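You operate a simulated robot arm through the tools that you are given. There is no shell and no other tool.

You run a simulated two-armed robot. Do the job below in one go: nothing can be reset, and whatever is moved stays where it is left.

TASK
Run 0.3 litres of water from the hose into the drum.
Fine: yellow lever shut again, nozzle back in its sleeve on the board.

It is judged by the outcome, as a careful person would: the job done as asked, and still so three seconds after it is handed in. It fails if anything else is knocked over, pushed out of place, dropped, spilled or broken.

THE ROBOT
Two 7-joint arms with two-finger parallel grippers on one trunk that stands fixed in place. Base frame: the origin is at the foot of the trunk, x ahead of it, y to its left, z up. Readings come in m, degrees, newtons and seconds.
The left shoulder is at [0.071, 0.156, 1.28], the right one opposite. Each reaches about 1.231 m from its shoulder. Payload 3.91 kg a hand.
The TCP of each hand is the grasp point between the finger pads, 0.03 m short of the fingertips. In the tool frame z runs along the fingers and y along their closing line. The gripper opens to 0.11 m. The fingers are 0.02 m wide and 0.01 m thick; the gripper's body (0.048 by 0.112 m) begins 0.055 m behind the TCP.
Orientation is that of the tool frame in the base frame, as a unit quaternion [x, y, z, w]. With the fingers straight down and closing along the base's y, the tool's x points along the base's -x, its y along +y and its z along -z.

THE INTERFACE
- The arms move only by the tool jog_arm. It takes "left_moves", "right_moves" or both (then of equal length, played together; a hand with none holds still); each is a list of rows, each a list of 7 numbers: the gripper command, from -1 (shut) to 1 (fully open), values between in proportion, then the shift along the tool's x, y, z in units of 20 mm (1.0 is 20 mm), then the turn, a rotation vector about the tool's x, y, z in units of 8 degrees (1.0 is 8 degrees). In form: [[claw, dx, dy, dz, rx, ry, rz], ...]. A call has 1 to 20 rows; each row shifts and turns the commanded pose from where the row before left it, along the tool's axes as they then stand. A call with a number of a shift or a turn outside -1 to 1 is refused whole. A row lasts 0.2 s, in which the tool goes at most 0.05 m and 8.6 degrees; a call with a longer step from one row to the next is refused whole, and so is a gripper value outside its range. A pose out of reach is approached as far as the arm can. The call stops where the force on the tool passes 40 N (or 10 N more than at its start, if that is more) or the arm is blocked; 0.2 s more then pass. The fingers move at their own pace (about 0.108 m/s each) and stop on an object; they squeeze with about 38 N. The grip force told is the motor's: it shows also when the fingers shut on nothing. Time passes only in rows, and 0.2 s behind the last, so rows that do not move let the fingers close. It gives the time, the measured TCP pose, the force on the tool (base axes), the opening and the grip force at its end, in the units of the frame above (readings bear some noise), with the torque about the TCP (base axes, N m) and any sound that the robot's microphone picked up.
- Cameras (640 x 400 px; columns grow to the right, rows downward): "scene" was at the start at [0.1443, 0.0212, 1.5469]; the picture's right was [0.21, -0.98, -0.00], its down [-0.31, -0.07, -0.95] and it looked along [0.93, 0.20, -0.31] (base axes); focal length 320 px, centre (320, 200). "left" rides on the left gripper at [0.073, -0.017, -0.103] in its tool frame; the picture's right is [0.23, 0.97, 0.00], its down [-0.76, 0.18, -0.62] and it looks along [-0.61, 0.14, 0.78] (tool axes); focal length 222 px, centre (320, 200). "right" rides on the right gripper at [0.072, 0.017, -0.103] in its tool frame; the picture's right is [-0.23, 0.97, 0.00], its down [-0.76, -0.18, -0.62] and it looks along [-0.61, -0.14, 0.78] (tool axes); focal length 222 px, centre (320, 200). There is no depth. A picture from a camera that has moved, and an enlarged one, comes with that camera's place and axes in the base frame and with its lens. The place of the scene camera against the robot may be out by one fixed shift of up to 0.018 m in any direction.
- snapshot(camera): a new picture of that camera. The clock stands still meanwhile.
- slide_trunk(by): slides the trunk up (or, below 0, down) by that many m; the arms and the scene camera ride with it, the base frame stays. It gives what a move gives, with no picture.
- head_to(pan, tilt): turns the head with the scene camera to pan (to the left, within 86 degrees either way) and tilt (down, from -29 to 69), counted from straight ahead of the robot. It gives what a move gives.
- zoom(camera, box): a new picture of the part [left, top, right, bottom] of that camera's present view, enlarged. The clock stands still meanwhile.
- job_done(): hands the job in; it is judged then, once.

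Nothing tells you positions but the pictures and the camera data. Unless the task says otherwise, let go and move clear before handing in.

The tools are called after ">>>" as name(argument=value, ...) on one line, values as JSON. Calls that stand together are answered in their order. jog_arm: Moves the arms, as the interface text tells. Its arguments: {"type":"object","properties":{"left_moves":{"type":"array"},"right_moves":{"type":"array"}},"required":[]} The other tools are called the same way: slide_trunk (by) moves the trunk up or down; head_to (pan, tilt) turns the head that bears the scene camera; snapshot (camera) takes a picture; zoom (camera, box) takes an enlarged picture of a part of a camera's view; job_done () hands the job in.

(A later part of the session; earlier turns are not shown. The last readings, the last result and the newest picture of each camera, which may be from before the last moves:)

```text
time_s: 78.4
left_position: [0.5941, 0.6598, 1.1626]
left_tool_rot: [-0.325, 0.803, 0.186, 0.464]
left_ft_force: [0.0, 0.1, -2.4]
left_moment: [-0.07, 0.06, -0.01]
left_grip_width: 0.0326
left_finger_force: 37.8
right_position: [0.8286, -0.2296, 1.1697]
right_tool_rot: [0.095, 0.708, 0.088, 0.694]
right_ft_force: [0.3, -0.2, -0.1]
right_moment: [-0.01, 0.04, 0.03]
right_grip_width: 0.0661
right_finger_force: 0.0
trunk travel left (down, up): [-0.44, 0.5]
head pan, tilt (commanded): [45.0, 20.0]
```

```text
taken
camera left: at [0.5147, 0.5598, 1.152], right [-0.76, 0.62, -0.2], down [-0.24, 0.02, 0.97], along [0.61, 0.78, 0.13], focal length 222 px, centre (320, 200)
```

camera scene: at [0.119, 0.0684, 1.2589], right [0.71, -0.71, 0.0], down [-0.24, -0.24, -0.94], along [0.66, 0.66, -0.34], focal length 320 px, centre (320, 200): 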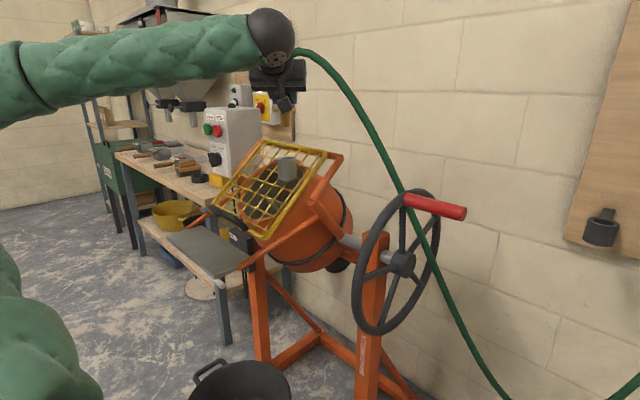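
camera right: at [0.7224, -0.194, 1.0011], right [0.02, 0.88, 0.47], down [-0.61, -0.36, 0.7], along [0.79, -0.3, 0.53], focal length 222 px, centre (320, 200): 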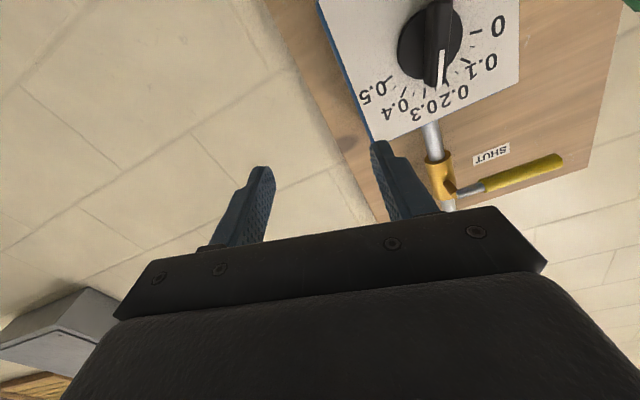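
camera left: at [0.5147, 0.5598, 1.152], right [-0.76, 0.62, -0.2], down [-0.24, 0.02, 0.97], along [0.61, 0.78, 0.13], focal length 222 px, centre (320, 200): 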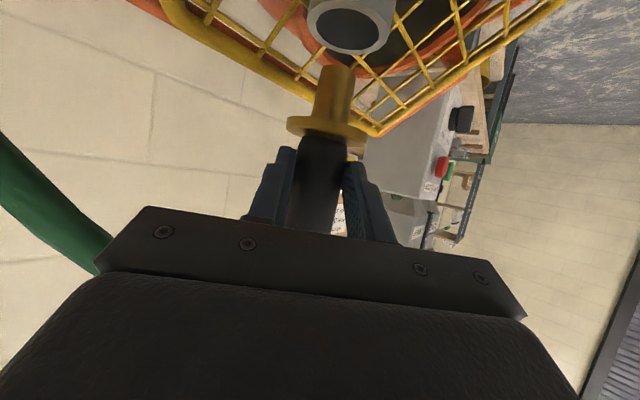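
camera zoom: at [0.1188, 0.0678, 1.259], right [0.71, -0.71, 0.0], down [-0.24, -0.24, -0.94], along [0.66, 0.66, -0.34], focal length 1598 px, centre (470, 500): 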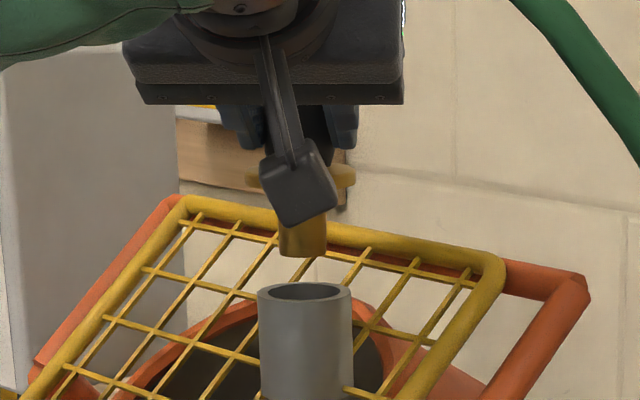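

>>> zoom(camera="left", box=[270, 0, 430, 100])

>>> zoom(camera="scene", box=[275, 130, 305, 180])

```text
4.00 times, centred on (350, 50) of left
camera zoom: at [0.5147, 0.5598, 1.152], right [-0.76, 0.62, -0.2], down [-0.24, 0.02, 0.97], along [0.61, 0.78, 0.13], focal length 888 px, centre (200, 800)
```

zoom: 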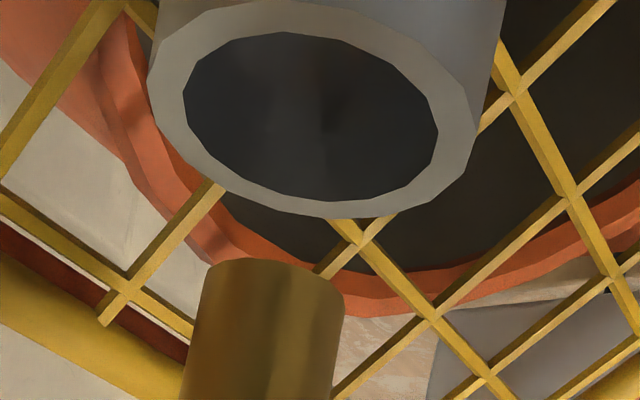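

```text
8.00 times, centred on (290, 155) of scene
camera zoom: at [0.1188, 0.0678, 1.259], right [0.71, -0.71, 0.0], down [-0.24, -0.24, -0.94], along [0.66, 0.66, -0.34], focal length 2557 px, centre (560, 560)
```

zoom: 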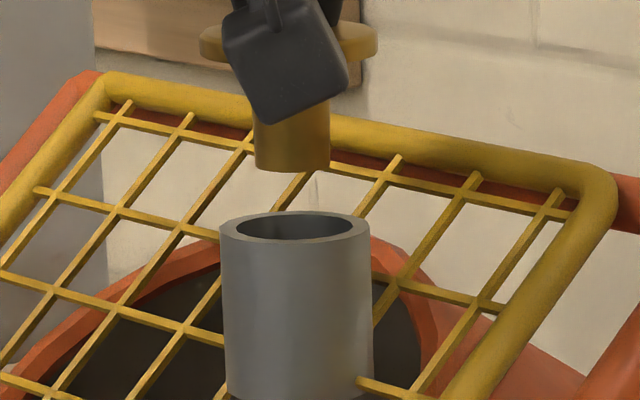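

Both cameras agree that the nozzle is over the mouth to within a couple of millimetres, with the tip about 19 mm above it. I'll lower 20 mm and check before inserting.

>>> jog_arm(left_moves=[[-1, 0.46, 0, 0.21, 0, 0, 0], [-1, 0.43, 0, 0.25, 0, 0, 0]])

>>> zoom(camera="left", box=[270, 0, 430, 100])

>>> zoom(camera="scene", box=[275, 130, 305, 180])

```text
time_s: 79.0
left_position: [0.5932, 0.6578, 1.1475]
left_tool_rot: [-0.325, 0.801, 0.188, 0.467]
left_ft_force: [4.2, 6.2, 24.0]
left_moment: [0.85, -0.79, 0.08]
left_grip_width: 0.0325
left_finger_force: 38.1
right_position: [0.8267, -0.2299, 1.1714]
right_tool_rot: [0.096, 0.708, 0.088, 0.694]
right_ft_force: [0.1, 0.2, 0.5]
right_moment: [-0.01, -0.02, 0.03]
right_grip_width: 0.0661
right_finger_force: 0.1
trunk travel left (down, up): [-0.44, 0.5]
head pan, tilt (commanded): [45.0, 20.0]
```

```text
4.00 times, centred on (350, 50) of left
camera zoom: at [0.5136, 0.5578, 1.1351], right [-0.76, 0.62, -0.2], down [-0.25, 0.01, 0.97], along [0.6, 0.78, 0.14], focal length 888 px, centre (200, 800)
```

zoom: 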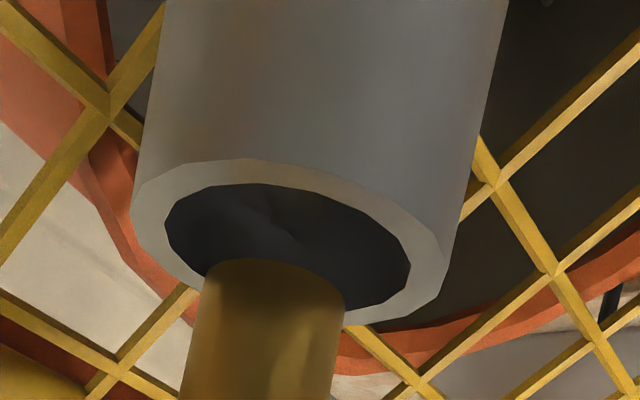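

```text
8.00 times, centred on (290, 155) of scene
camera zoom: at [0.1177, 0.0666, 1.2598], right [0.71, -0.71, 0.0], down [-0.24, -0.24, -0.94], along [0.66, 0.66, -0.34], focal length 2557 px, centre (560, 560)
```

zoom: 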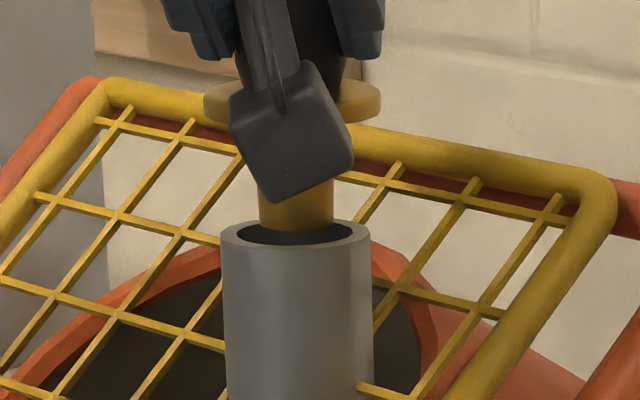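

The tip touched the far rim (24 N), so the nozzle is about 9 mm too far forward. I'll lift a little, move back 9 mm and look again.

>>> jog_arm(left_moves=[[-1, -0.39, 0, -0.225, 0, 0, 0], [-1, 0.225, 0, -0.39, 0, 0, 0]])

>>> zoom(camera="left", box=[270, 0, 430, 100])

>>> zoom(camera="scene", box=[275, 130, 305, 180])

```text
time_s: 79.6
left_position: [0.5874, 0.6516, 1.1507]
left_tool_rot: [-0.324, 0.803, 0.186, 0.463]
left_ft_force: [-0.5, 0.5, -1.9]
left_moment: [-0.07, 0.04, 0.0]
left_grip_width: 0.0326
left_finger_force: 37.7
right_position: [0.8267, -0.23, 1.1696]
right_tool_rot: [0.095, 0.708, 0.088, 0.694]
right_ft_force: [-0.5, -0.4, -0.9]
right_moment: [0.0, 0.0, 0.01]
right_grip_width: 0.0659
right_finger_force: 0.1
trunk travel left (down, up): [-0.44, 0.5]
head pan, tilt (commanded): [45.0, 20.0]
```

```text
4.00 times, centred on (350, 50) of left
camera zoom: at [0.5083, 0.5514, 1.1398], right [-0.76, 0.62, -0.2], down [-0.24, 0.02, 0.97], along [0.61, 0.78, 0.13], focal length 888 px, centre (200, 800)
```

zoom: 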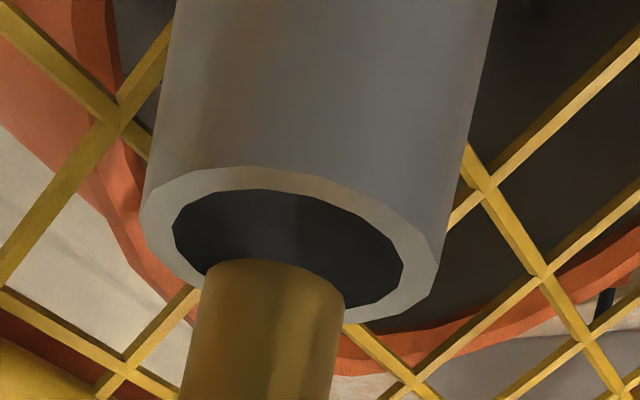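

```text
8.00 times, centred on (290, 155) of scene
camera zoom: at [0.1183, 0.0675, 1.2589], right [0.71, -0.71, 0.0], down [-0.24, -0.24, -0.94], along [0.66, 0.66, -0.34], focal length 2557 px, centre (560, 560)
```

zoom: 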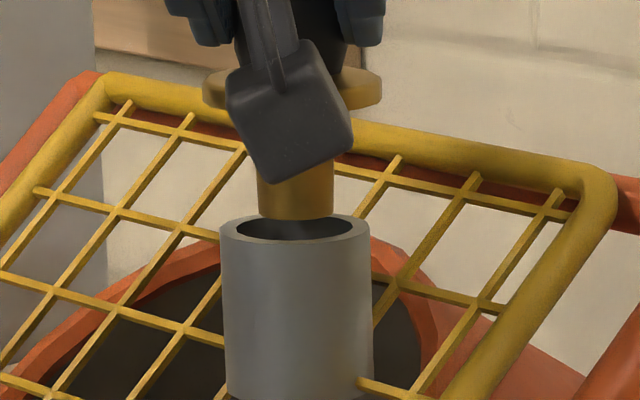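

>>> jog_arm(left_moves=[[-1, 0.065, 0, -0.11, 0, 0, 0], [-1, 0.26, 0, 0.15, 0, 0, 0], [-1, 0.217, 0, 0.125, 0, 0, 0]])

>>> zoom(camera="left", box=[270, 0, 430, 100])

>>> zoom(camera="scene", box=[275, 130, 305, 180])

```text
time_s: 80.4
left_position: [0.587, 0.6496, 1.1401]
left_tool_rot: [-0.324, 0.803, 0.186, 0.465]
left_ft_force: [-0.5, 0.2, -2.3]
left_moment: [-0.07, 0.04, 0.02]
left_grip_width: 0.0327
left_finger_force: 38.1
right_position: [0.8277, -0.2289, 1.1684]
right_tool_rot: [0.094, 0.708, 0.088, 0.694]
right_ft_force: [0.6, 0.5, 0.2]
right_moment: [-0.03, 0.0, 0.02]
right_grip_width: 0.0659
right_finger_force: 0.0
trunk travel left (down, up): [-0.44, 0.5]
head pan, tilt (commanded): [45.0, 20.0]
```

```text
4.00 times, centred on (350, 50) of left
camera zoom: at [0.5067, 0.5506, 1.1298], right [-0.76, 0.62, -0.2], down [-0.24, 0.02, 0.97], along [0.61, 0.78, 0.13], focal length 888 px, centre (200, 800)
```

zoom: 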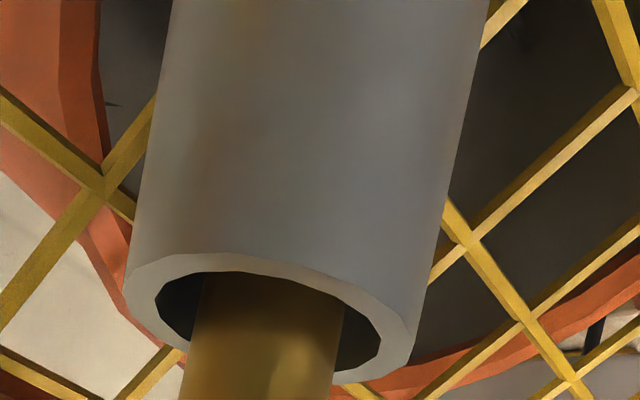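

```text
8.00 times, centred on (290, 155) of scene
camera zoom: at [0.1188, 0.0677, 1.259], right [0.71, -0.71, 0.0], down [-0.24, -0.24, -0.94], along [0.66, 0.66, -0.34], focal length 2557 px, centre (560, 560)
```

zoom: 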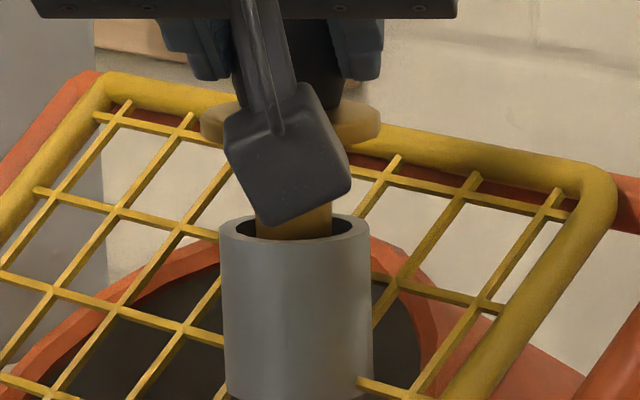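

The spout is now entering the mouth with no contact. I'll lower until the flange sits on the pipe.

>>> jog_arm(left_moves=[[-1, 0.3, 0, 0.173, 0, 0, 0], [-1, 0.3, 0, 0.173, 0, 0, 0], [-1, 0.26, 0, 0.15, 0, 0, 0]])

>>> zoom(camera="left", box=[270, 0, 430, 100])

>>> zoom(camera="scene", box=[275, 130, 305, 180])

```text
time_s: 81.2
left_position: [0.586, 0.6505, 1.1217]
left_tool_rot: [-0.324, 0.803, 0.186, 0.464]
left_ft_force: [0.0, 0.3, -2.5]
left_moment: [-0.05, 0.04, 0.0]
left_grip_width: 0.0324
left_finger_force: 38.1
right_position: [0.8275, -0.2291, 1.1687]
right_tool_rot: [0.095, 0.709, 0.087, 0.694]
right_ft_force: [-0.6, -0.2, 0.4]
right_moment: [-0.02, 0.01, 0.01]
right_grip_width: 0.0658
right_finger_force: 0.1
trunk travel left (down, up): [-0.44, 0.5]
head pan, tilt (commanded): [45.0, 20.0]
```

```text
4.00 times, centred on (350, 50) of left
camera zoom: at [0.5067, 0.5506, 1.1104], right [-0.76, 0.62, -0.2], down [-0.24, 0.02, 0.97], along [0.61, 0.78, 0.13], focal length 888 px, centre (200, 800)
```

zoom: 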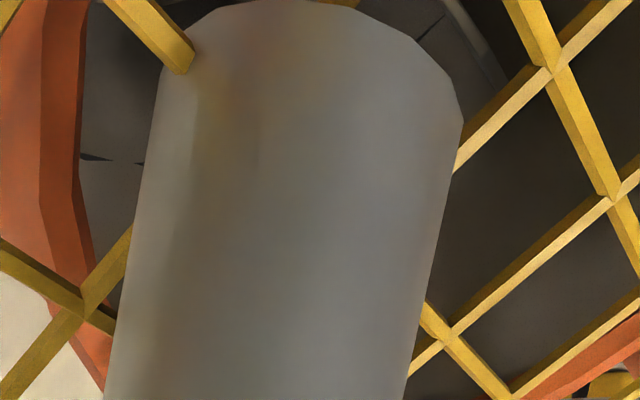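

```text
8.00 times, centred on (290, 155) of scene
camera zoom: at [0.1189, 0.0678, 1.2589], right [0.71, -0.71, 0.0], down [-0.24, -0.24, -0.94], along [0.66, 0.66, -0.34], focal length 2557 px, centre (560, 560)
```

zoom: 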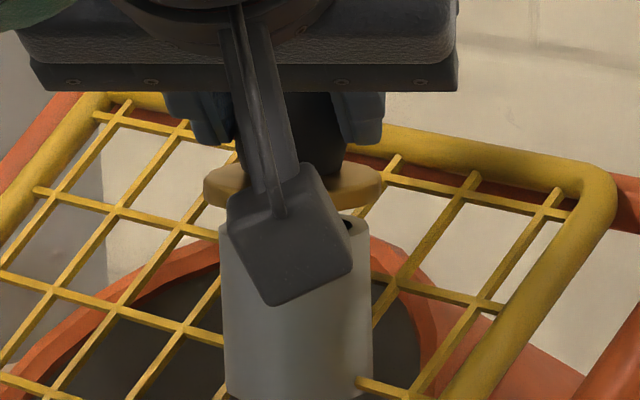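

>>> jog_arm(left_moves=[[-1, 0.217, 0, 0.125, 0, 0, 0], [-1, 0.13, 0, 0.075, 0, 0, 0]])

>>> snapshot(camera="left")

>>> zoom(camera="scene", box=[275, 130, 305, 180])

```text
time_s: 81.8
left_position: [0.5852, 0.6515, 1.1137]
left_tool_rot: [-0.325, 0.803, 0.186, 0.464]
left_ft_force: [-3.4, -0.7, 4.0]
left_moment: [-0.01, 0.14, 0.03]
left_grip_width: 0.033
left_finger_force: 37.9
right_position: [0.8281, -0.2292, 1.1698]
right_tool_rot: [0.095, 0.708, 0.088, 0.694]
right_ft_force: [0.5, 0.3, 0.0]
right_moment: [0.0, -0.01, -0.01]
right_grip_width: 0.0661
right_finger_force: 0.3
trunk travel left (down, up): [-0.44, 0.5]
head pan, tilt (commanded): [45.0, 20.0]
```

```text
taken
camera left: at [0.5056, 0.5509, 1.1027], right [-0.76, 0.62, -0.2], down [-0.24, 0.02, 0.97], along [0.61, 0.78, 0.14], focal length 222 px, centre (320, 200)
```

left: 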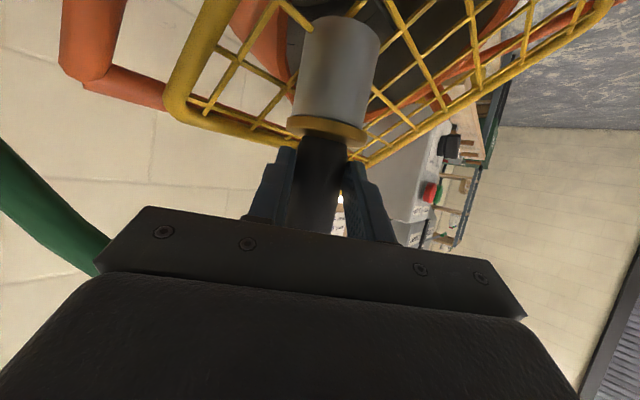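

```text
8.00 times, centred on (290, 155) of scene
camera zoom: at [0.1182, 0.0674, 1.2592], right [0.71, -0.71, 0.0], down [-0.24, -0.24, -0.94], along [0.66, 0.66, -0.34], focal length 2557 px, centre (560, 560)
```

zoom: 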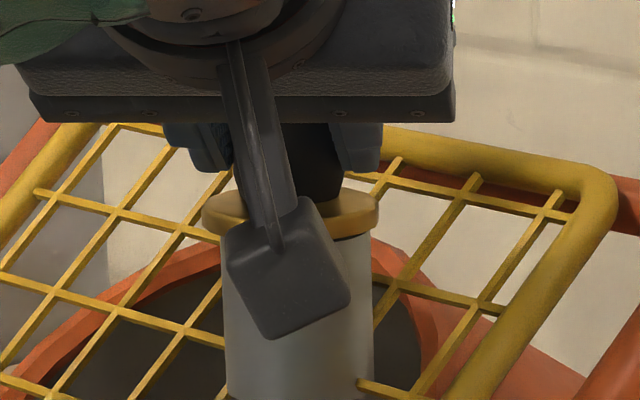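

The flange is seated on the pipe mouth, and the left hand will stay there holding the nozzle. The lever's yellow grip runs from about y=-0.056 to 0.016 at z≈1.27, x≈0.99, pivoting near (1.02, -0.11, 1.272). I'll bring the right hand in front of it, staying well back.

>>> jog_arm(right_moves=[[0.2, -0.176, 0.953, 0, 0, 0, 0], [0.2, -0.176, 0.953, 0, 0, 0, 0], [0.2, -0.176, 0.953, 0, 0, 0, 0], [0.2, -0.176, 0.953, 0, 0, 0, 0], [0.2, -0.176, 0.953, 0, 0, 0, 0], [0.2, -0.176, 0.953, 0, 0, 0, 0], [0.2, -0.176, 0.953, 0, 0, 0, 0], [0.2, -0.176, 0.953, 0, 0, 0, 0], [0.2, -0.176, 0.953, 0, 0, 0, 0], [0.2, -0.176, 0.953, 0, 0, 0, 0], [0.2, -0.176, 0.953, 0, 0, 0, 0], [0.2, -0.176, 0.953, 0, 0, 0, 0]])

>>> jog_arm(right_moves=[[0.2, 0, 0, 0, 0, 0, -0.9375], [0.2, 0, 0, 0, 0, 0, -0.9375], [0.2, 0, 0, 0, 0, 0, -0.9375], [0.2, 0, 0, 0, 0, 0, -0.9375], [0.2, 0, 0, 0, 0, 0, -0.9375], [0.2, 0, 0, 0, 0, 0, -0.9375], [0.2, 0, 0, 0, 0, 0, -0.9375], [0.2, 0, 0, 0, 0, 0, -0.9375], [0.2, 0, 0, 0, 0, 0, -0.9375], [0.2, 0, 0, 0, 0, 0, -0.9375], [0.2, 0, 0, 0, 0, 0, -0.9375], [0.2, 0, 0, 0, 0, 0, -0.9375], [0.2, 0, 0, 0, 0, 0, -0.9375], [0.2, 0, 0, 0, 0, 0, -0.9375]])

>>> snapshot(camera="right")

>>> snapshot(camera="left")

```text
time_s: 84.4
left_position: [0.5844, 0.6506, 1.1146]
left_tool_rot: [-0.325, 0.803, 0.186, 0.465]
left_ft_force: [-4.4, 2.3, 5.4]
left_moment: [0.25, 0.23, 0.13]
left_grip_width: 0.0326
left_finger_force: 37.9
right_position: [0.8289, -0.017, 1.2691]
right_tool_rot: [0.095, 0.708, 0.088, 0.694]
right_ft_force: [-0.3, 0.6, 0.6]
right_moment: [0.02, 0.0, 0.04]
right_grip_width: 0.066
right_finger_force: 0.0
trunk travel left (down, up): [-0.44, 0.5]
head pan, tilt (commanded): [45.0, 20.0]
```

```text
time_s: 87.4
left_position: [0.5819, 0.6517, 1.1125]
left_tool_rot: [-0.325, 0.803, 0.186, 0.465]
left_ft_force: [-9.2, -1.5, 3.7]
left_moment: [-0.01, 0.59, 0.11]
left_grip_width: 0.0326
left_finger_force: 38.0
right_position: [0.8288, -0.0187, 1.2694]
right_tool_rot: [-0.505, 0.505, -0.498, 0.492]
right_ft_force: [-0.5, 0.7, 0.3]
right_moment: [-0.03, -0.02, -0.03]
right_grip_width: 0.066
right_finger_force: 0.0
trunk travel left (down, up): [-0.44, 0.5]
head pan, tilt (commanded): [45.0, 20.0]
```

```text
taken
camera right: at [0.7244, -0.0892, 1.2557], right [-0.02, 0.22, -0.97], down [-0.61, 0.77, 0.19], along [0.79, 0.6, 0.12], focal length 222 px, centre (320, 200)
```

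right: 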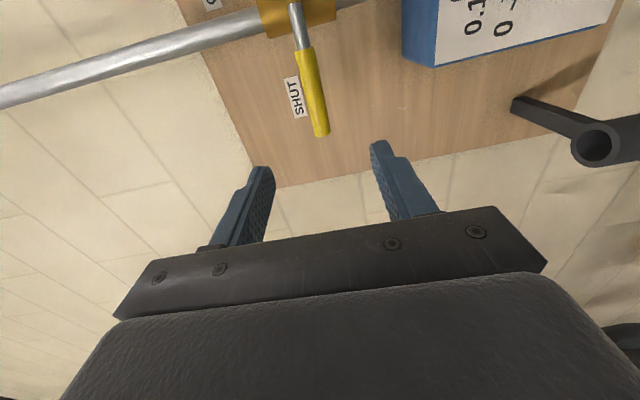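

```text
taken
camera left: at [0.5045, 0.5519, 1.1018], right [-0.76, 0.62, -0.2], down [-0.24, 0.02, 0.97], along [0.61, 0.78, 0.13], focal length 222 px, centre (320, 200)
```

left: 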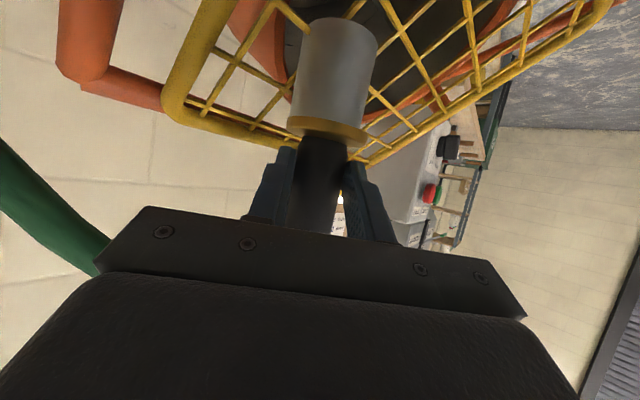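

The right hand is level with the lever, and its fingers straddle the lever's height. I'll move forward partway and re-measure.

>>> jog_arm(right_moves=[[0.2, 0, 0, 0.9, 0, 0, 0], [0.2, 0, 0, 0.9, 0, 0, 0], [0.2, 0, 0, 0.9, 0, 0, 0], [0.2, 0, 0, 0.8, 0, 0, 0]])

>>> snapshot(camera="right")

>>> head_to(pan=0, tilt=5)

>>> snapshot(camera="scene")

```text
time_s: 88.4
left_position: [0.5844, 0.6511, 1.1135]
left_tool_rot: [-0.324, 0.802, 0.187, 0.465]
left_ft_force: [-4.5, -0.7, 3.7]
left_moment: [0.02, 0.1, 0.04]
left_grip_width: 0.0327
left_finger_force: 38.3
right_position: [0.9006, -0.0197, 1.2693]
right_tool_rot: [-0.504, 0.507, -0.497, 0.493]
right_ft_force: [0.3, 0.4, -0.1]
right_moment: [0.0, -0.01, -0.01]
right_grip_width: 0.0663
right_finger_force: 0.1
trunk travel left (down, up): [-0.44, 0.5]
head pan, tilt (commanded): [45.0, 20.0]
```

```text
taken
camera right: at [0.796, -0.091, 1.2547], right [-0.02, 0.23, -0.97], down [-0.61, 0.77, 0.19], along [0.79, 0.6, 0.12], focal length 222 px, centre (320, 200)
```

right: 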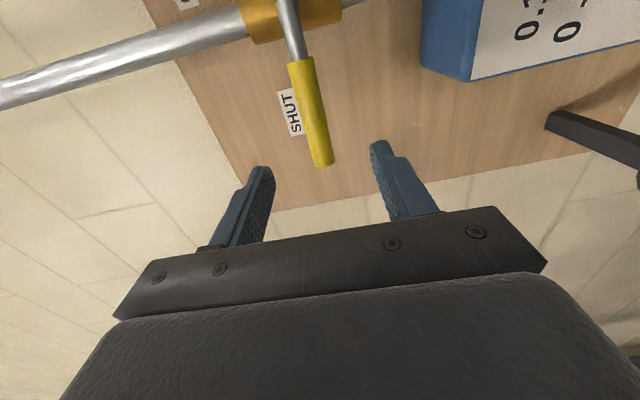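

```text
time_s: 89.6
left_position: [0.5857, 0.6514, 1.1136]
left_tool_rot: [-0.325, 0.803, 0.187, 0.464]
left_ft_force: [-4.2, -0.9, 5.6]
left_moment: [0.06, 0.19, 0.06]
left_grip_width: 0.0327
left_finger_force: 38.2
right_position: [0.9011, -0.0193, 1.2681]
right_tool_rot: [-0.504, 0.506, -0.497, 0.492]
right_ft_force: [0.1, -0.7, 0.4]
right_moment: [0.01, 0.0, -0.01]
right_grip_width: 0.0659
right_finger_force: 0.0
trunk travel left (down, up): [-0.44, 0.5]
head pan, tilt (commanded): [0.0, 5.0]
```

```text
taken
camera scene: at [0.1441, 0.0016, 1.2834], right [0.0, -1.0, 0.0], down [-0.09, 0.0, -1.0], along [1.0, 0.0, -0.09], focal length 320 px, centre (320, 200)
```

scene: 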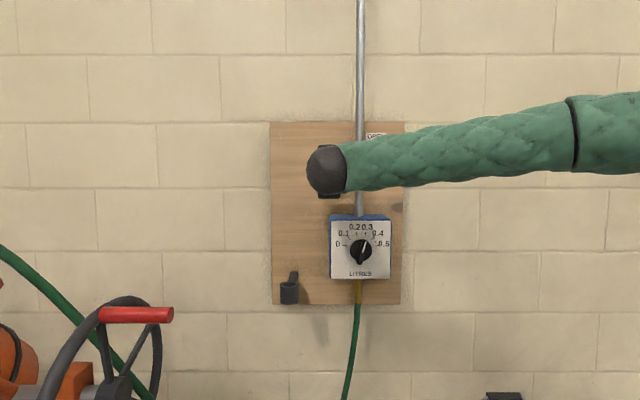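

The lever's yellow tube is centred at x≈0.995, z≈1.27, with its tip at y≈0.016, and the hand is lined up with it. I'll move in around the lever and close to a loose cage, so the fingers can swing it without straining it.

>>> jog_arm(right_moves=[[0.2, 0, 0, 0.8, 0, 0, 0], [0.2, 0, 0, 0.8, 0, 0, 0], [0.2, 0, 0, 0.8, 0, 0, 0], [0.2, 0, 0, 0.8, 0, 0, 0], [0.2, 0, 0, 0.6, 0, 0, 0]])

>>> snapshot(camera="right")

```text
time_s: 90.8
left_position: [0.5852, 0.6505, 1.113]
left_tool_rot: [-0.324, 0.803, 0.186, 0.464]
left_ft_force: [-5.4, 0.3, 3.5]
left_moment: [0.05, 0.23, 0.07]
left_grip_width: 0.0325
left_finger_force: 37.8
right_position: [0.9788, -0.0204, 1.265]
right_tool_rot: [-0.504, 0.507, -0.496, 0.493]
right_ft_force: [-0.2, -0.2, -0.7]
right_moment: [0.0, -0.02, -0.03]
right_grip_width: 0.0661
right_finger_force: 0.1
trunk travel left (down, up): [-0.44, 0.5]
head pan, tilt (commanded): [0.0, 5.0]
```

```text
taken
camera right: at [0.8737, -0.0917, 1.2508], right [-0.02, 0.23, -0.97], down [-0.61, 0.77, 0.19], along [0.79, 0.6, 0.12], focal length 222 px, centre (320, 200)
```

right: 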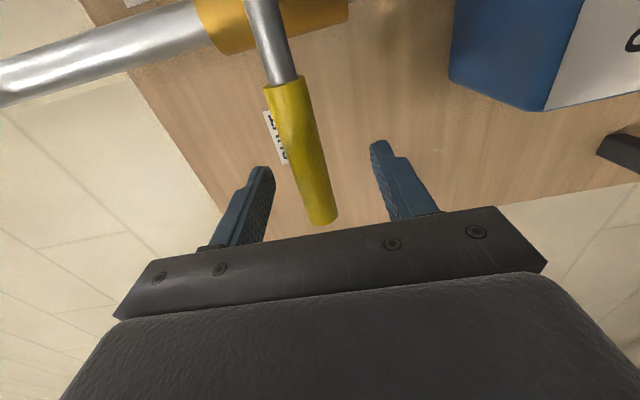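

>>> jog_arm(right_moves=[[0.2, 0, -0.23, 0, 0, 0, 0], [-0.1, 0, 0, 0, 0, 0, 0], [-0.38, 0, 0, 0, 0, 0, 0], [-0.38, 0, 0, 0, 0, 0, 0]])

>>> snapshot(camera="right")

```text
time_s: 91.8
left_position: [0.5846, 0.651, 1.1137]
left_tool_rot: [-0.325, 0.802, 0.188, 0.464]
left_ft_force: [-5.3, 0.3, 4.7]
left_moment: [0.1, 0.26, 0.09]
left_grip_width: 0.0325
left_finger_force: 37.8
right_position: [0.9782, -0.0198, 1.2701]
right_tool_rot: [-0.504, 0.507, -0.497, 0.492]
right_ft_force: [0.6, 0.5, -1.0]
right_moment: [0.03, 0.0, 0.0]
right_grip_width: 0.034
right_finger_force: 0.0
trunk travel left (down, up): [-0.44, 0.5]
head pan, tilt (commanded): [0.0, 5.0]
```

```text
taken
camera right: at [0.8733, -0.092, 1.256], right [-0.02, 0.23, -0.97], down [-0.61, 0.77, 0.19], along [0.79, 0.6, 0.12], focal length 222 px, centre (320, 200)
```

right: 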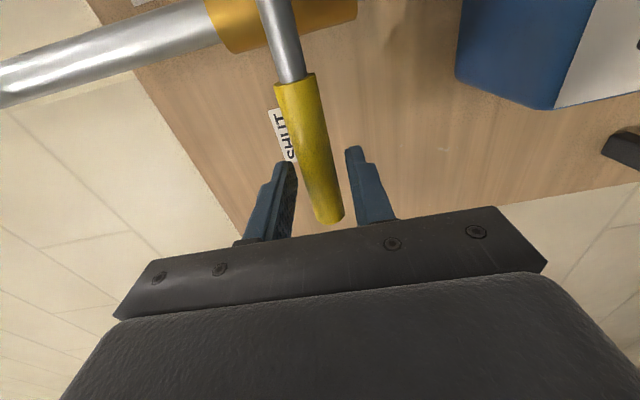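

The lever is caged, the dial is at 0.3 and the nozzle is held in the drum's filler pipe. I'll swing the lever up towards OPEN, starting with the first 30°.

>>> jog_arm(right_moves=[[-0.38, 0.038, -0.587, 0, 0, 0, 0.9375], [-0.38, 0.038, -0.587, 0, 0, 0, 0.9375], [-0.38, 0.038, -0.587, 0, 0, 0, 0.9375], [-0.38, 0.038, -0.587, 0, 0, 0, 0.9375]])

>>> snapshot(camera="right")

>>> snapshot(camera="scene")

```text
time_s: 92.8
left_position: [0.5851, 0.6505, 1.1137]
left_tool_rot: [-0.325, 0.803, 0.187, 0.464]
left_ft_force: [-5.9, -0.5, 5.5]
left_moment: [0.03, 0.23, 0.06]
left_grip_width: 0.0325
left_finger_force: 37.8
right_position: [0.978, -0.0321, 1.3172]
right_tool_rot: [-0.355, 0.621, -0.351, 0.604]
right_ft_force: [0.4, 2.0, -1.5]
right_moment: [-0.03, 0.04, 0.03]
right_grip_width: 0.0355
right_finger_force: 0.6
trunk travel left (down, up): [-0.44, 0.5]
head pan, tilt (commanded): [0.0, 5.0]
```

```text
taken
camera right: at [0.8727, -0.0855, 1.2675], right [-0.01, 0.68, -0.73], down [-0.61, 0.57, 0.55], along [0.79, 0.45, 0.41], focal length 222 px, centre (320, 200)
```

right: 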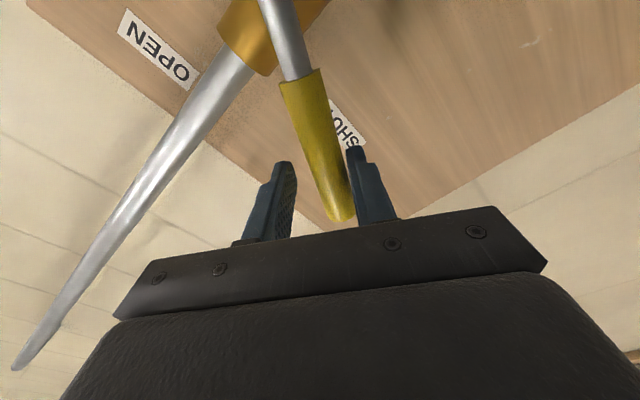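

```text
taken
camera scene: at [0.1442, 0.0016, 1.2834], right [0.0, -1.0, 0.0], down [-0.09, 0.0, -1.0], along [1.0, 0.0, -0.09], focal length 320 px, centre (320, 200)
```

scene: 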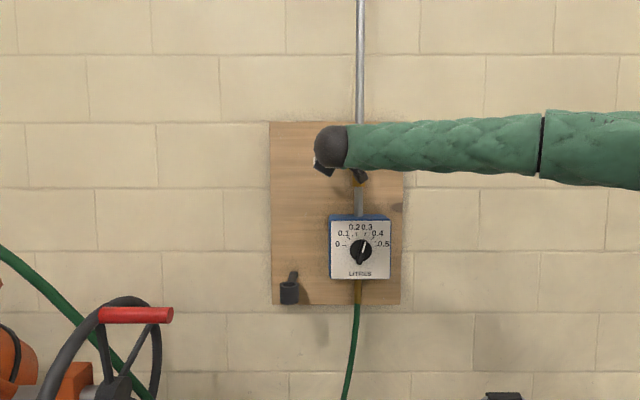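

The lever follows easily with almost no force. I'll continue the swing.

>>> jog_arm(right_moves=[[-0.38, 0.038, -0.587, 0, 0, 0, 0.9375], [-0.38, 0.038, -0.587, 0, 0, 0, 0.9375], [-0.38, 0.038, -0.587, 0, 0, 0, 0.9375], [-0.38, 0.038, -0.587, 0, 0, 0, 0.9375]])

>>> snapshot(camera="right")

>>> zoom(camera="scene", box=[260, 100, 420, 300])

```text
time_s: 93.8
left_position: [0.5846, 0.6514, 1.1129]
left_tool_rot: [-0.324, 0.803, 0.186, 0.464]
left_ft_force: [-5.5, -0.4, 7.0]
left_moment: [0.01, 0.18, 0.07]
left_grip_width: 0.0323
left_finger_force: 38.2
right_position: [0.9769, -0.0647, 1.3481]
right_tool_rot: [-0.183, 0.691, -0.183, 0.675]
right_ft_force: [0.1, 0.3, -1.7]
right_moment: [-0.02, 0.03, 0.05]
right_grip_width: 0.035
right_finger_force: 1.0
trunk travel left (down, up): [-0.44, 0.5]
head pan, tilt (commanded): [0.0, 5.0]
```

```text
taken
camera right: at [0.8722, -0.0851, 1.2801], right [0.0, 0.96, -0.29], down [-0.61, 0.23, 0.76], along [0.8, 0.17, 0.58], focal length 222 px, centre (320, 200)
```

right: 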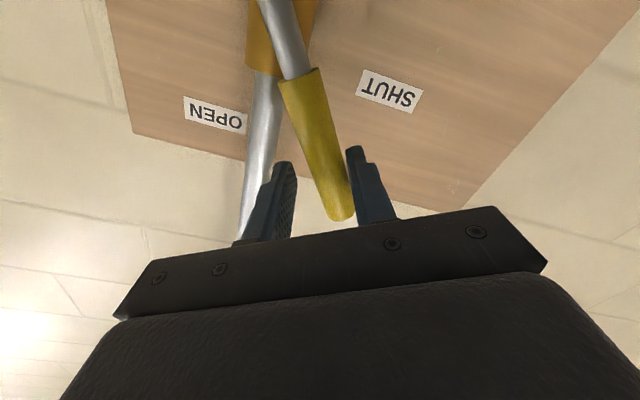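

```text
2.00 times, centred on (340, 200) of scene
camera zoom: at [0.1441, 0.0017, 1.2834], right [0.0, -1.0, 0.0], down [-0.09, 0.0, -1.0], along [1.0, 0.0, -0.09], focal length 639 px, centre (280, 200)
```

zoom: 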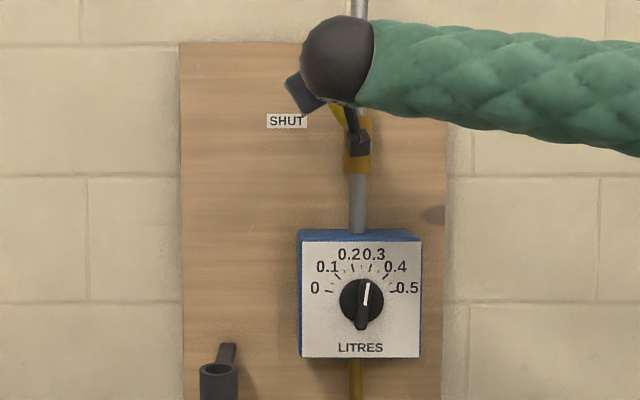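

>>> jog_arm(right_moves=[[-0.38, 0.038, -0.587, -0.1, 0, 0, 0.9375], [-0.38, 0.038, -0.587, 0, 0, 0, 0.9375]])

>>> snapshot(camera="right")

>>> zoom(camera="scene", box=[260, 100, 420, 300])

```text
time_s: 94.4
left_position: [0.5846, 0.6508, 1.1136]
left_tool_rot: [-0.325, 0.803, 0.186, 0.464]
left_ft_force: [-5.3, -0.5, 6.8]
left_moment: [0.08, 0.17, 0.09]
left_grip_width: 0.0326
left_finger_force: 38.1
right_position: [0.9755, -0.0858, 1.3581]
right_tool_rot: [-0.09, 0.709, -0.095, 0.693]
right_ft_force: [1.1, 2.5, -2.0]
right_moment: [-0.02, 0.08, 0.05]
right_grip_width: 0.0349
right_finger_force: 0.6
trunk travel left (down, up): [-0.44, 0.5]
head pan, tilt (commanded): [0.0, 5.0]
```

```text
taken
camera right: at [0.8706, -0.0877, 1.286], right [0.01, 1.0, -0.03], down [-0.61, 0.03, 0.8], along [0.8, 0.01, 0.61], focal length 222 px, centre (320, 200)
```

right: 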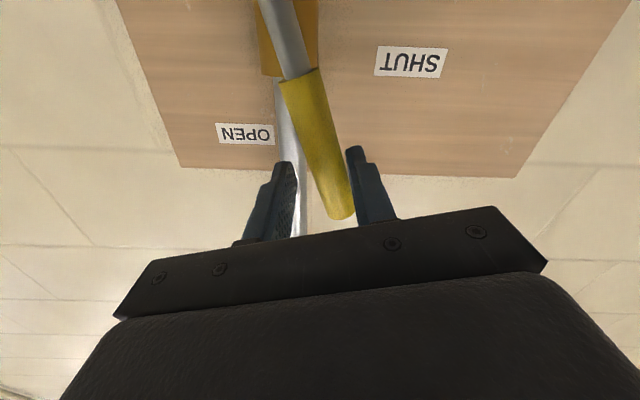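

```text
2.00 times, centred on (340, 200) of scene
camera zoom: at [0.1442, 0.0016, 1.2834], right [0.0, -1.0, 0.0], down [-0.09, 0.0, -1.0], along [1.0, 0.0, -0.09], focal length 639 px, centre (280, 200)
```

zoom: 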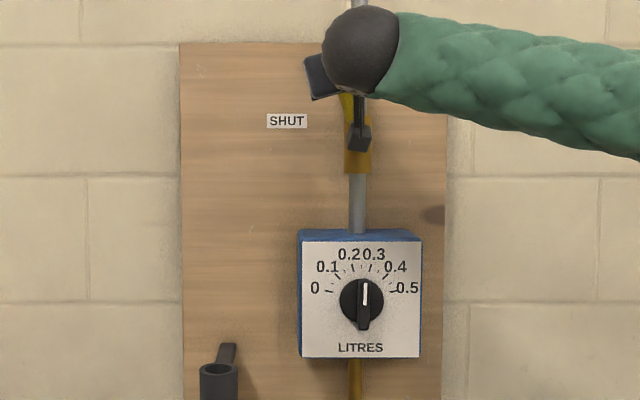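

The dial pointer has moved back from 0.3 towards 0.25, so water is running and the preset counts down to zero. I'll hold still and watch the dial.

>>> zoom(camera="scene", box=[320, 205, 400, 285])

>>> jog_arm(right_moves=[[-0.38, 0, 0, 0, 0, 0, 0], [-0.38, 0, 0, 0, 0, 0, 0]])

>>> zoom(camera="scene", box=[320, 205, 400, 285])

>>> snapshot(camera="left")

```text
5.00 times, centred on (360, 245) of scene
camera zoom: at [0.1442, 0.0016, 1.2834], right [0.0, -1.0, 0.0], down [-0.09, 0.0, -1.0], along [1.0, 0.0, -0.09], focal length 1598 px, centre (120, -25)
```

zoom: 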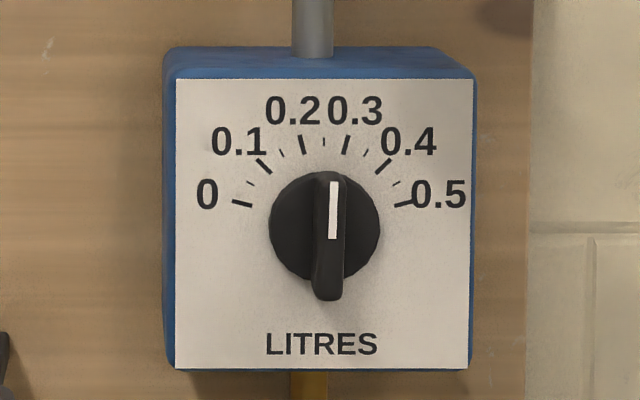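

```text
time_s: 95.0
left_position: [0.5836, 0.65, 1.1137]
left_tool_rot: [-0.325, 0.803, 0.187, 0.464]
left_ft_force: [-5.3, 1.7, 4.7]
left_moment: [0.18, 0.3, 0.14]
left_grip_width: 0.0325
left_finger_force: 38.2
right_position: [0.9764, -0.0861, 1.3592]
right_tool_rot: [-0.09, 0.709, -0.095, 0.693]
right_ft_force: [1.0, -0.2, -0.5]
right_moment: [0.0, 0.02, 0.02]
right_grip_width: 0.0342
right_finger_force: 0.1
trunk travel left (down, up): [-0.44, 0.5]
head pan, tilt (commanded): [0.0, 5.0]
```

```text
5.00 times, centred on (360, 245) of scene
camera zoom: at [0.144, 0.0017, 1.2834], right [0.0, -1.0, 0.0], down [-0.09, 0.0, -1.0], along [1.0, 0.0, -0.09], focal length 1598 px, centre (120, -25)
```

zoom: 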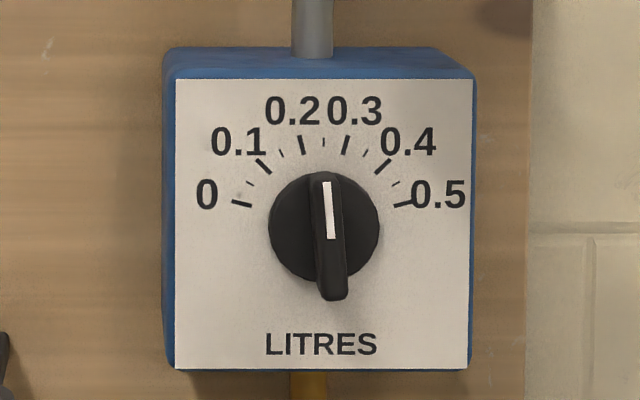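

```text
taken
camera left: at [0.5055, 0.551, 1.1023], right [-0.76, 0.62, -0.2], down [-0.24, 0.02, 0.97], along [0.61, 0.78, 0.13], focal length 222 px, centre (320, 200)
```

left: 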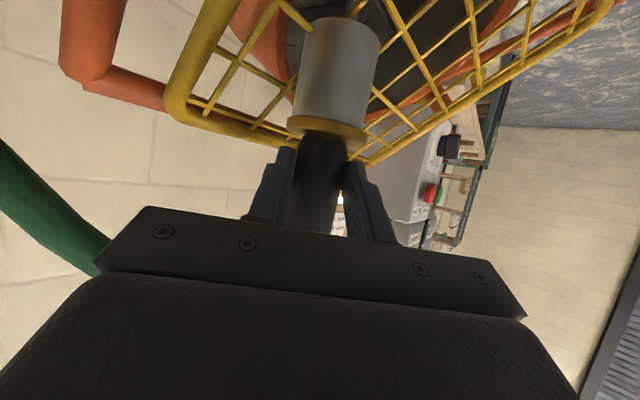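

>>> jog_arm(right_moves=[[-0.38, 0, 0, 0, 0, 0, 0], [-0.38, 0, 0, 0, 0, 0, 0], [-0.38, 0, 0, 0, 0, 0, 0], [-0.38, 0, 0, 0, 0, 0, 0], [-0.38, 0, 0, 0, 0, 0, 0]])

>>> zoom(camera="scene", box=[320, 205, 400, 285])

>>> snapshot(camera="scene")

```text
time_s: 96.2
left_position: [0.5843, 0.6515, 1.1135]
left_tool_rot: [-0.325, 0.802, 0.187, 0.464]
left_ft_force: [-5.7, 0.1, 4.7]
left_moment: [0.12, 0.28, 0.08]
left_grip_width: 0.0325
left_finger_force: 37.5
right_position: [0.9757, -0.086, 1.357]
right_tool_rot: [-0.09, 0.709, -0.094, 0.693]
right_ft_force: [-0.4, 0.3, -0.1]
right_moment: [0.02, -0.01, -0.02]
right_grip_width: 0.0339
right_finger_force: 0.1
trunk travel left (down, up): [-0.44, 0.5]
head pan, tilt (commanded): [0.0, 5.0]
```

```text
5.00 times, centred on (360, 245) of scene
camera zoom: at [0.1441, 0.0016, 1.2834], right [0.0, -1.0, 0.0], down [-0.09, 0.0, -1.0], along [1.0, 0.0, -0.09], focal length 1598 px, centre (120, -25)
```

zoom: 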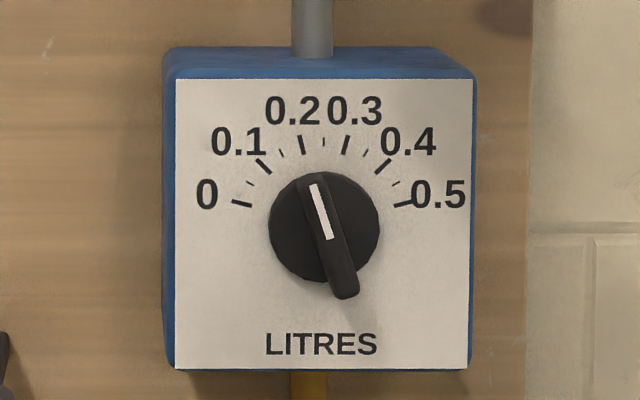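

```text
taken
camera scene: at [0.1441, 0.0016, 1.2834], right [0.0, -1.0, 0.0], down [-0.09, 0.0, -1.0], along [1.0, 0.0, -0.09], focal length 320 px, centre (320, 200)
```

scene: 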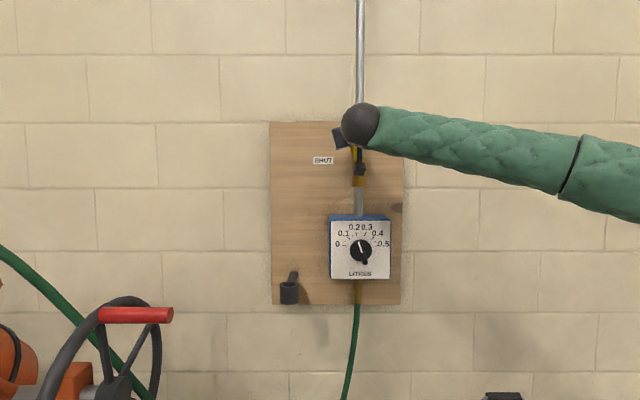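

The dial is at about 0.2 and dropping steadily at roughly 0.03 L/s. I'll keep waiting and checking.

>>> jog_arm(right_moves=[[-0.38, 0, 0, 0, 0, 0, 0], [-0.38, 0, 0, 0, 0, 0, 0], [-0.38, 0, 0, 0, 0, 0, 0], [-0.38, 0, 0, 0, 0, 0, 0], [-0.38, 0, 0, 0, 0, 0, 0], [-0.38, 0, 0, 0, 0, 0, 0], [-0.38, 0, 0, 0, 0, 0, 0], [-0.38, 0, 0, 0, 0, 0, 0], [-0.38, 0, 0, 0, 0, 0, 0], [-0.38, 0, 0, 0, 0, 0, 0], [-0.38, 0, 0, 0, 0, 0, 0], [-0.38, 0, 0, 0, 0, 0, 0], [-0.38, 0, 0, 0, 0, 0, 0], [-0.38, 0, 0, 0, 0, 0, 0], [-0.38, 0, 0, 0, 0, 0, 0]])

>>> zoom(camera="scene", box=[320, 205, 400, 285])

>>> snapshot(camera="left")

```text
time_s: 99.4
left_position: [0.5836, 0.6509, 1.1138]
left_tool_rot: [-0.325, 0.803, 0.186, 0.463]
left_ft_force: [-5.0, -0.1, 4.3]
left_moment: [0.07, 0.24, 0.11]
left_grip_width: 0.0322
left_finger_force: 38.5
right_position: [0.9762, -0.0855, 1.3583]
right_tool_rot: [-0.091, 0.709, -0.094, 0.693]
right_ft_force: [0.3, 0.5, -0.4]
right_moment: [-0.05, 0.01, 0.03]
right_grip_width: 0.0339
right_finger_force: 0.0
trunk travel left (down, up): [-0.44, 0.5]
head pan, tilt (commanded): [0.0, 5.0]
```

```text
5.00 times, centred on (360, 245) of scene
camera zoom: at [0.1442, 0.0016, 1.2834], right [0.0, -1.0, 0.0], down [-0.09, 0.0, -1.0], along [1.0, 0.0, -0.09], focal length 1598 px, centre (120, -25)
```

zoom: 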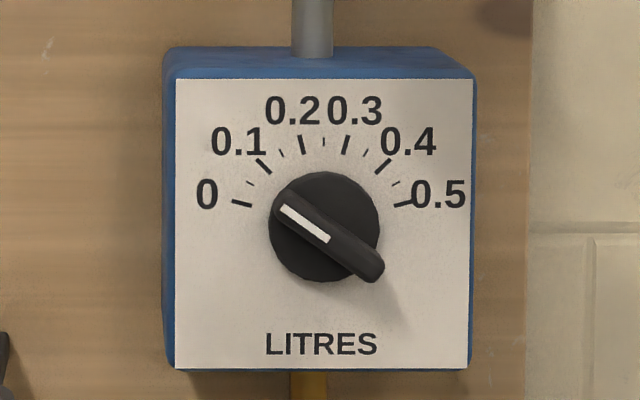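

```text
taken
camera left: at [0.5056, 0.5509, 1.1023], right [-0.76, 0.62, -0.2], down [-0.24, 0.02, 0.97], along [0.61, 0.78, 0.13], focal length 222 px, centre (320, 200)
```

left: 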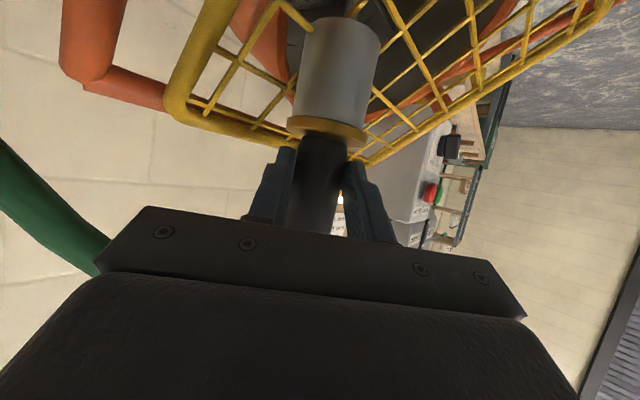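

>>> jog_arm(right_moves=[[-0.38, 0, 0, 0, 0, 0, 0], [-0.38, 0, 0, 0, 0, 0, 0], [-0.38, 0, 0, 0, 0, 0, 0], [-0.38, 0, 0, 0, 0, 0, 0], [-0.38, 0, 0, 0, 0, 0, 0]])

>>> zoom(camera="scene", box=[320, 205, 400, 285])

```text
time_s: 100.6
left_position: [0.5843, 0.6518, 1.1136]
left_tool_rot: [-0.325, 0.802, 0.187, 0.465]
left_ft_force: [-3.8, 0.6, 4.1]
left_moment: [0.09, 0.21, 0.06]
left_grip_width: 0.0327
left_finger_force: 38.2
right_position: [0.9769, -0.0861, 1.3587]
right_tool_rot: [-0.092, 0.709, -0.094, 0.693]
right_ft_force: [0.0, -1.0, 0.2]
right_moment: [-0.01, 0.0, -0.01]
right_grip_width: 0.0341
right_finger_force: 0.0
trunk travel left (down, up): [-0.44, 0.5]
head pan, tilt (commanded): [0.0, 5.0]
```

```text
5.00 times, centred on (360, 245) of scene
camera zoom: at [0.1442, 0.0016, 1.2834], right [0.0, -1.0, 0.0], down [-0.09, 0.0, -1.0], along [1.0, 0.0, -0.09], focal length 1598 px, centre (120, -25)
```

zoom: 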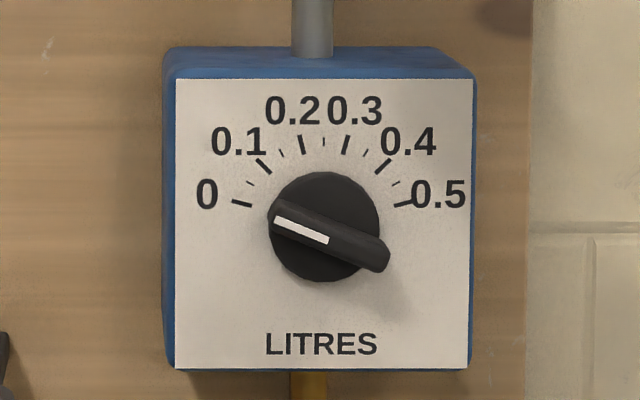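

About 0.02 L to go. I'll wait for the dial to reach 0.

>>> jog_arm(right_moves=[[-0.38, 0, 0, 0, 0, 0, 0], [-0.38, 0, 0, 0, 0, 0, 0], [-0.38, 0, 0, 0, 0, 0, 0], [-0.38, 0, 0, 0, 0, 0, 0], [-0.38, 0, 0, 0, 0, 0, 0], [-0.38, 0, 0, 0, 0, 0, 0]])

>>> zoom(camera="scene", box=[320, 205, 400, 285])

```text
time_s: 102.0
left_position: [0.584, 0.6514, 1.1132]
left_tool_rot: [-0.325, 0.802, 0.187, 0.464]
left_ft_force: [-4.9, 0.9, 3.4]
left_moment: [0.06, 0.25, 0.14]
left_grip_width: 0.0323
left_finger_force: 38.2
right_position: [0.9761, -0.0867, 1.3587]
right_tool_rot: [-0.092, 0.709, -0.094, 0.693]
right_ft_force: [-0.5, 0.3, 0.0]
right_moment: [-0.02, -0.01, -0.01]
right_grip_width: 0.034
right_finger_force: 0.1
trunk travel left (down, up): [-0.44, 0.5]
head pan, tilt (commanded): [0.0, 5.0]
```

```text
5.00 times, centred on (360, 245) of scene
camera zoom: at [0.1442, 0.0016, 1.2834], right [0.0, -1.0, 0.0], down [-0.09, 0.0, -1.0], along [1.0, 0.0, -0.09], focal length 1598 px, centre (120, -25)
```

zoom: 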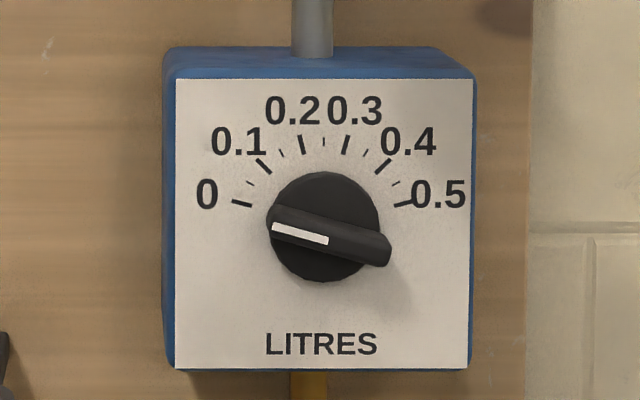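

The dial has returned to 0, so the 0.3 L dose has been delivered. I'll confirm it is stable and then swing the lever back to SHUT.

>>> jog_arm(right_moves=[[-0.38, 0, 0, 0, 0, 0, 0], [-0.38, 0, 0, 0, 0, 0, 0], [-0.38, 0.038, 0.587, 0, 0, 0, -0.9375], [-0.38, 0.038, 0.587, 0, 0, 0, -0.9375], [-0.38, 0.038, 0.587, 0, 0, 0, -0.9375], [-0.38, 0.038, 0.587, 0, 0, 0, -0.9375], [-0.38, 0.038, 0.587, 0, 0, 0, -0.9375]])

>>> snapshot(camera="right")

>>> zoom(camera="scene", box=[260, 100, 420, 300])

```text
time_s: 103.6
left_position: [0.5853, 0.6511, 1.114]
left_tool_rot: [-0.325, 0.803, 0.187, 0.464]
left_ft_force: [-4.4, 0.6, 3.3]
left_moment: [0.03, 0.19, 0.06]
left_grip_width: 0.0325
left_finger_force: 37.7
right_position: [0.9773, -0.0392, 1.3258]
right_tool_rot: [-0.315, 0.642, -0.312, 0.626]
right_ft_force: [-0.4, -1.4, 2.6]
right_moment: [0.04, -0.07, 0.0]
right_grip_width: 0.0347
right_finger_force: 1.5
trunk travel left (down, up): [-0.44, 0.5]
head pan, tilt (commanded): [0.0, 5.0]
```

```text
taken
camera right: at [0.871, -0.0855, 1.2706], right [-0.01, 0.77, -0.64], down [-0.61, 0.5, 0.62], along [0.8, 0.39, 0.46], focal length 222 px, centre (320, 200)
```

right: 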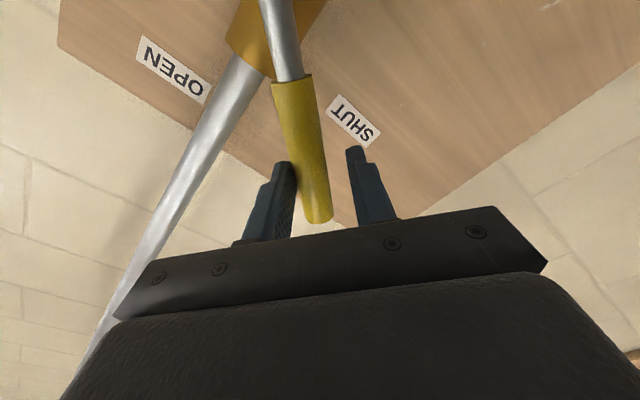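

```text
2.00 times, centred on (340, 200) of scene
camera zoom: at [0.1441, 0.0017, 1.2834], right [0.0, -1.0, 0.0], down [-0.09, 0.0, -1.0], along [1.0, 0.0, -0.09], focal length 639 px, centre (280, 200)
```

zoom: 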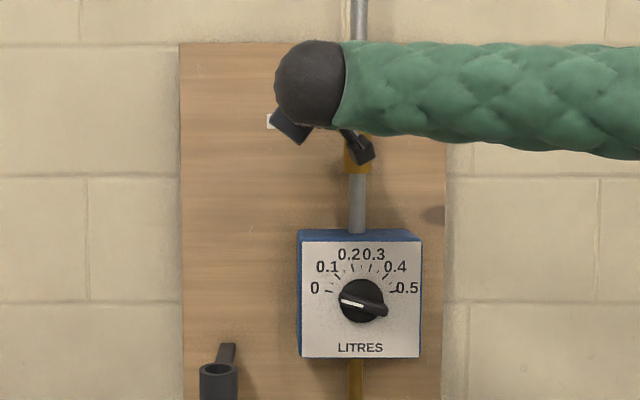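

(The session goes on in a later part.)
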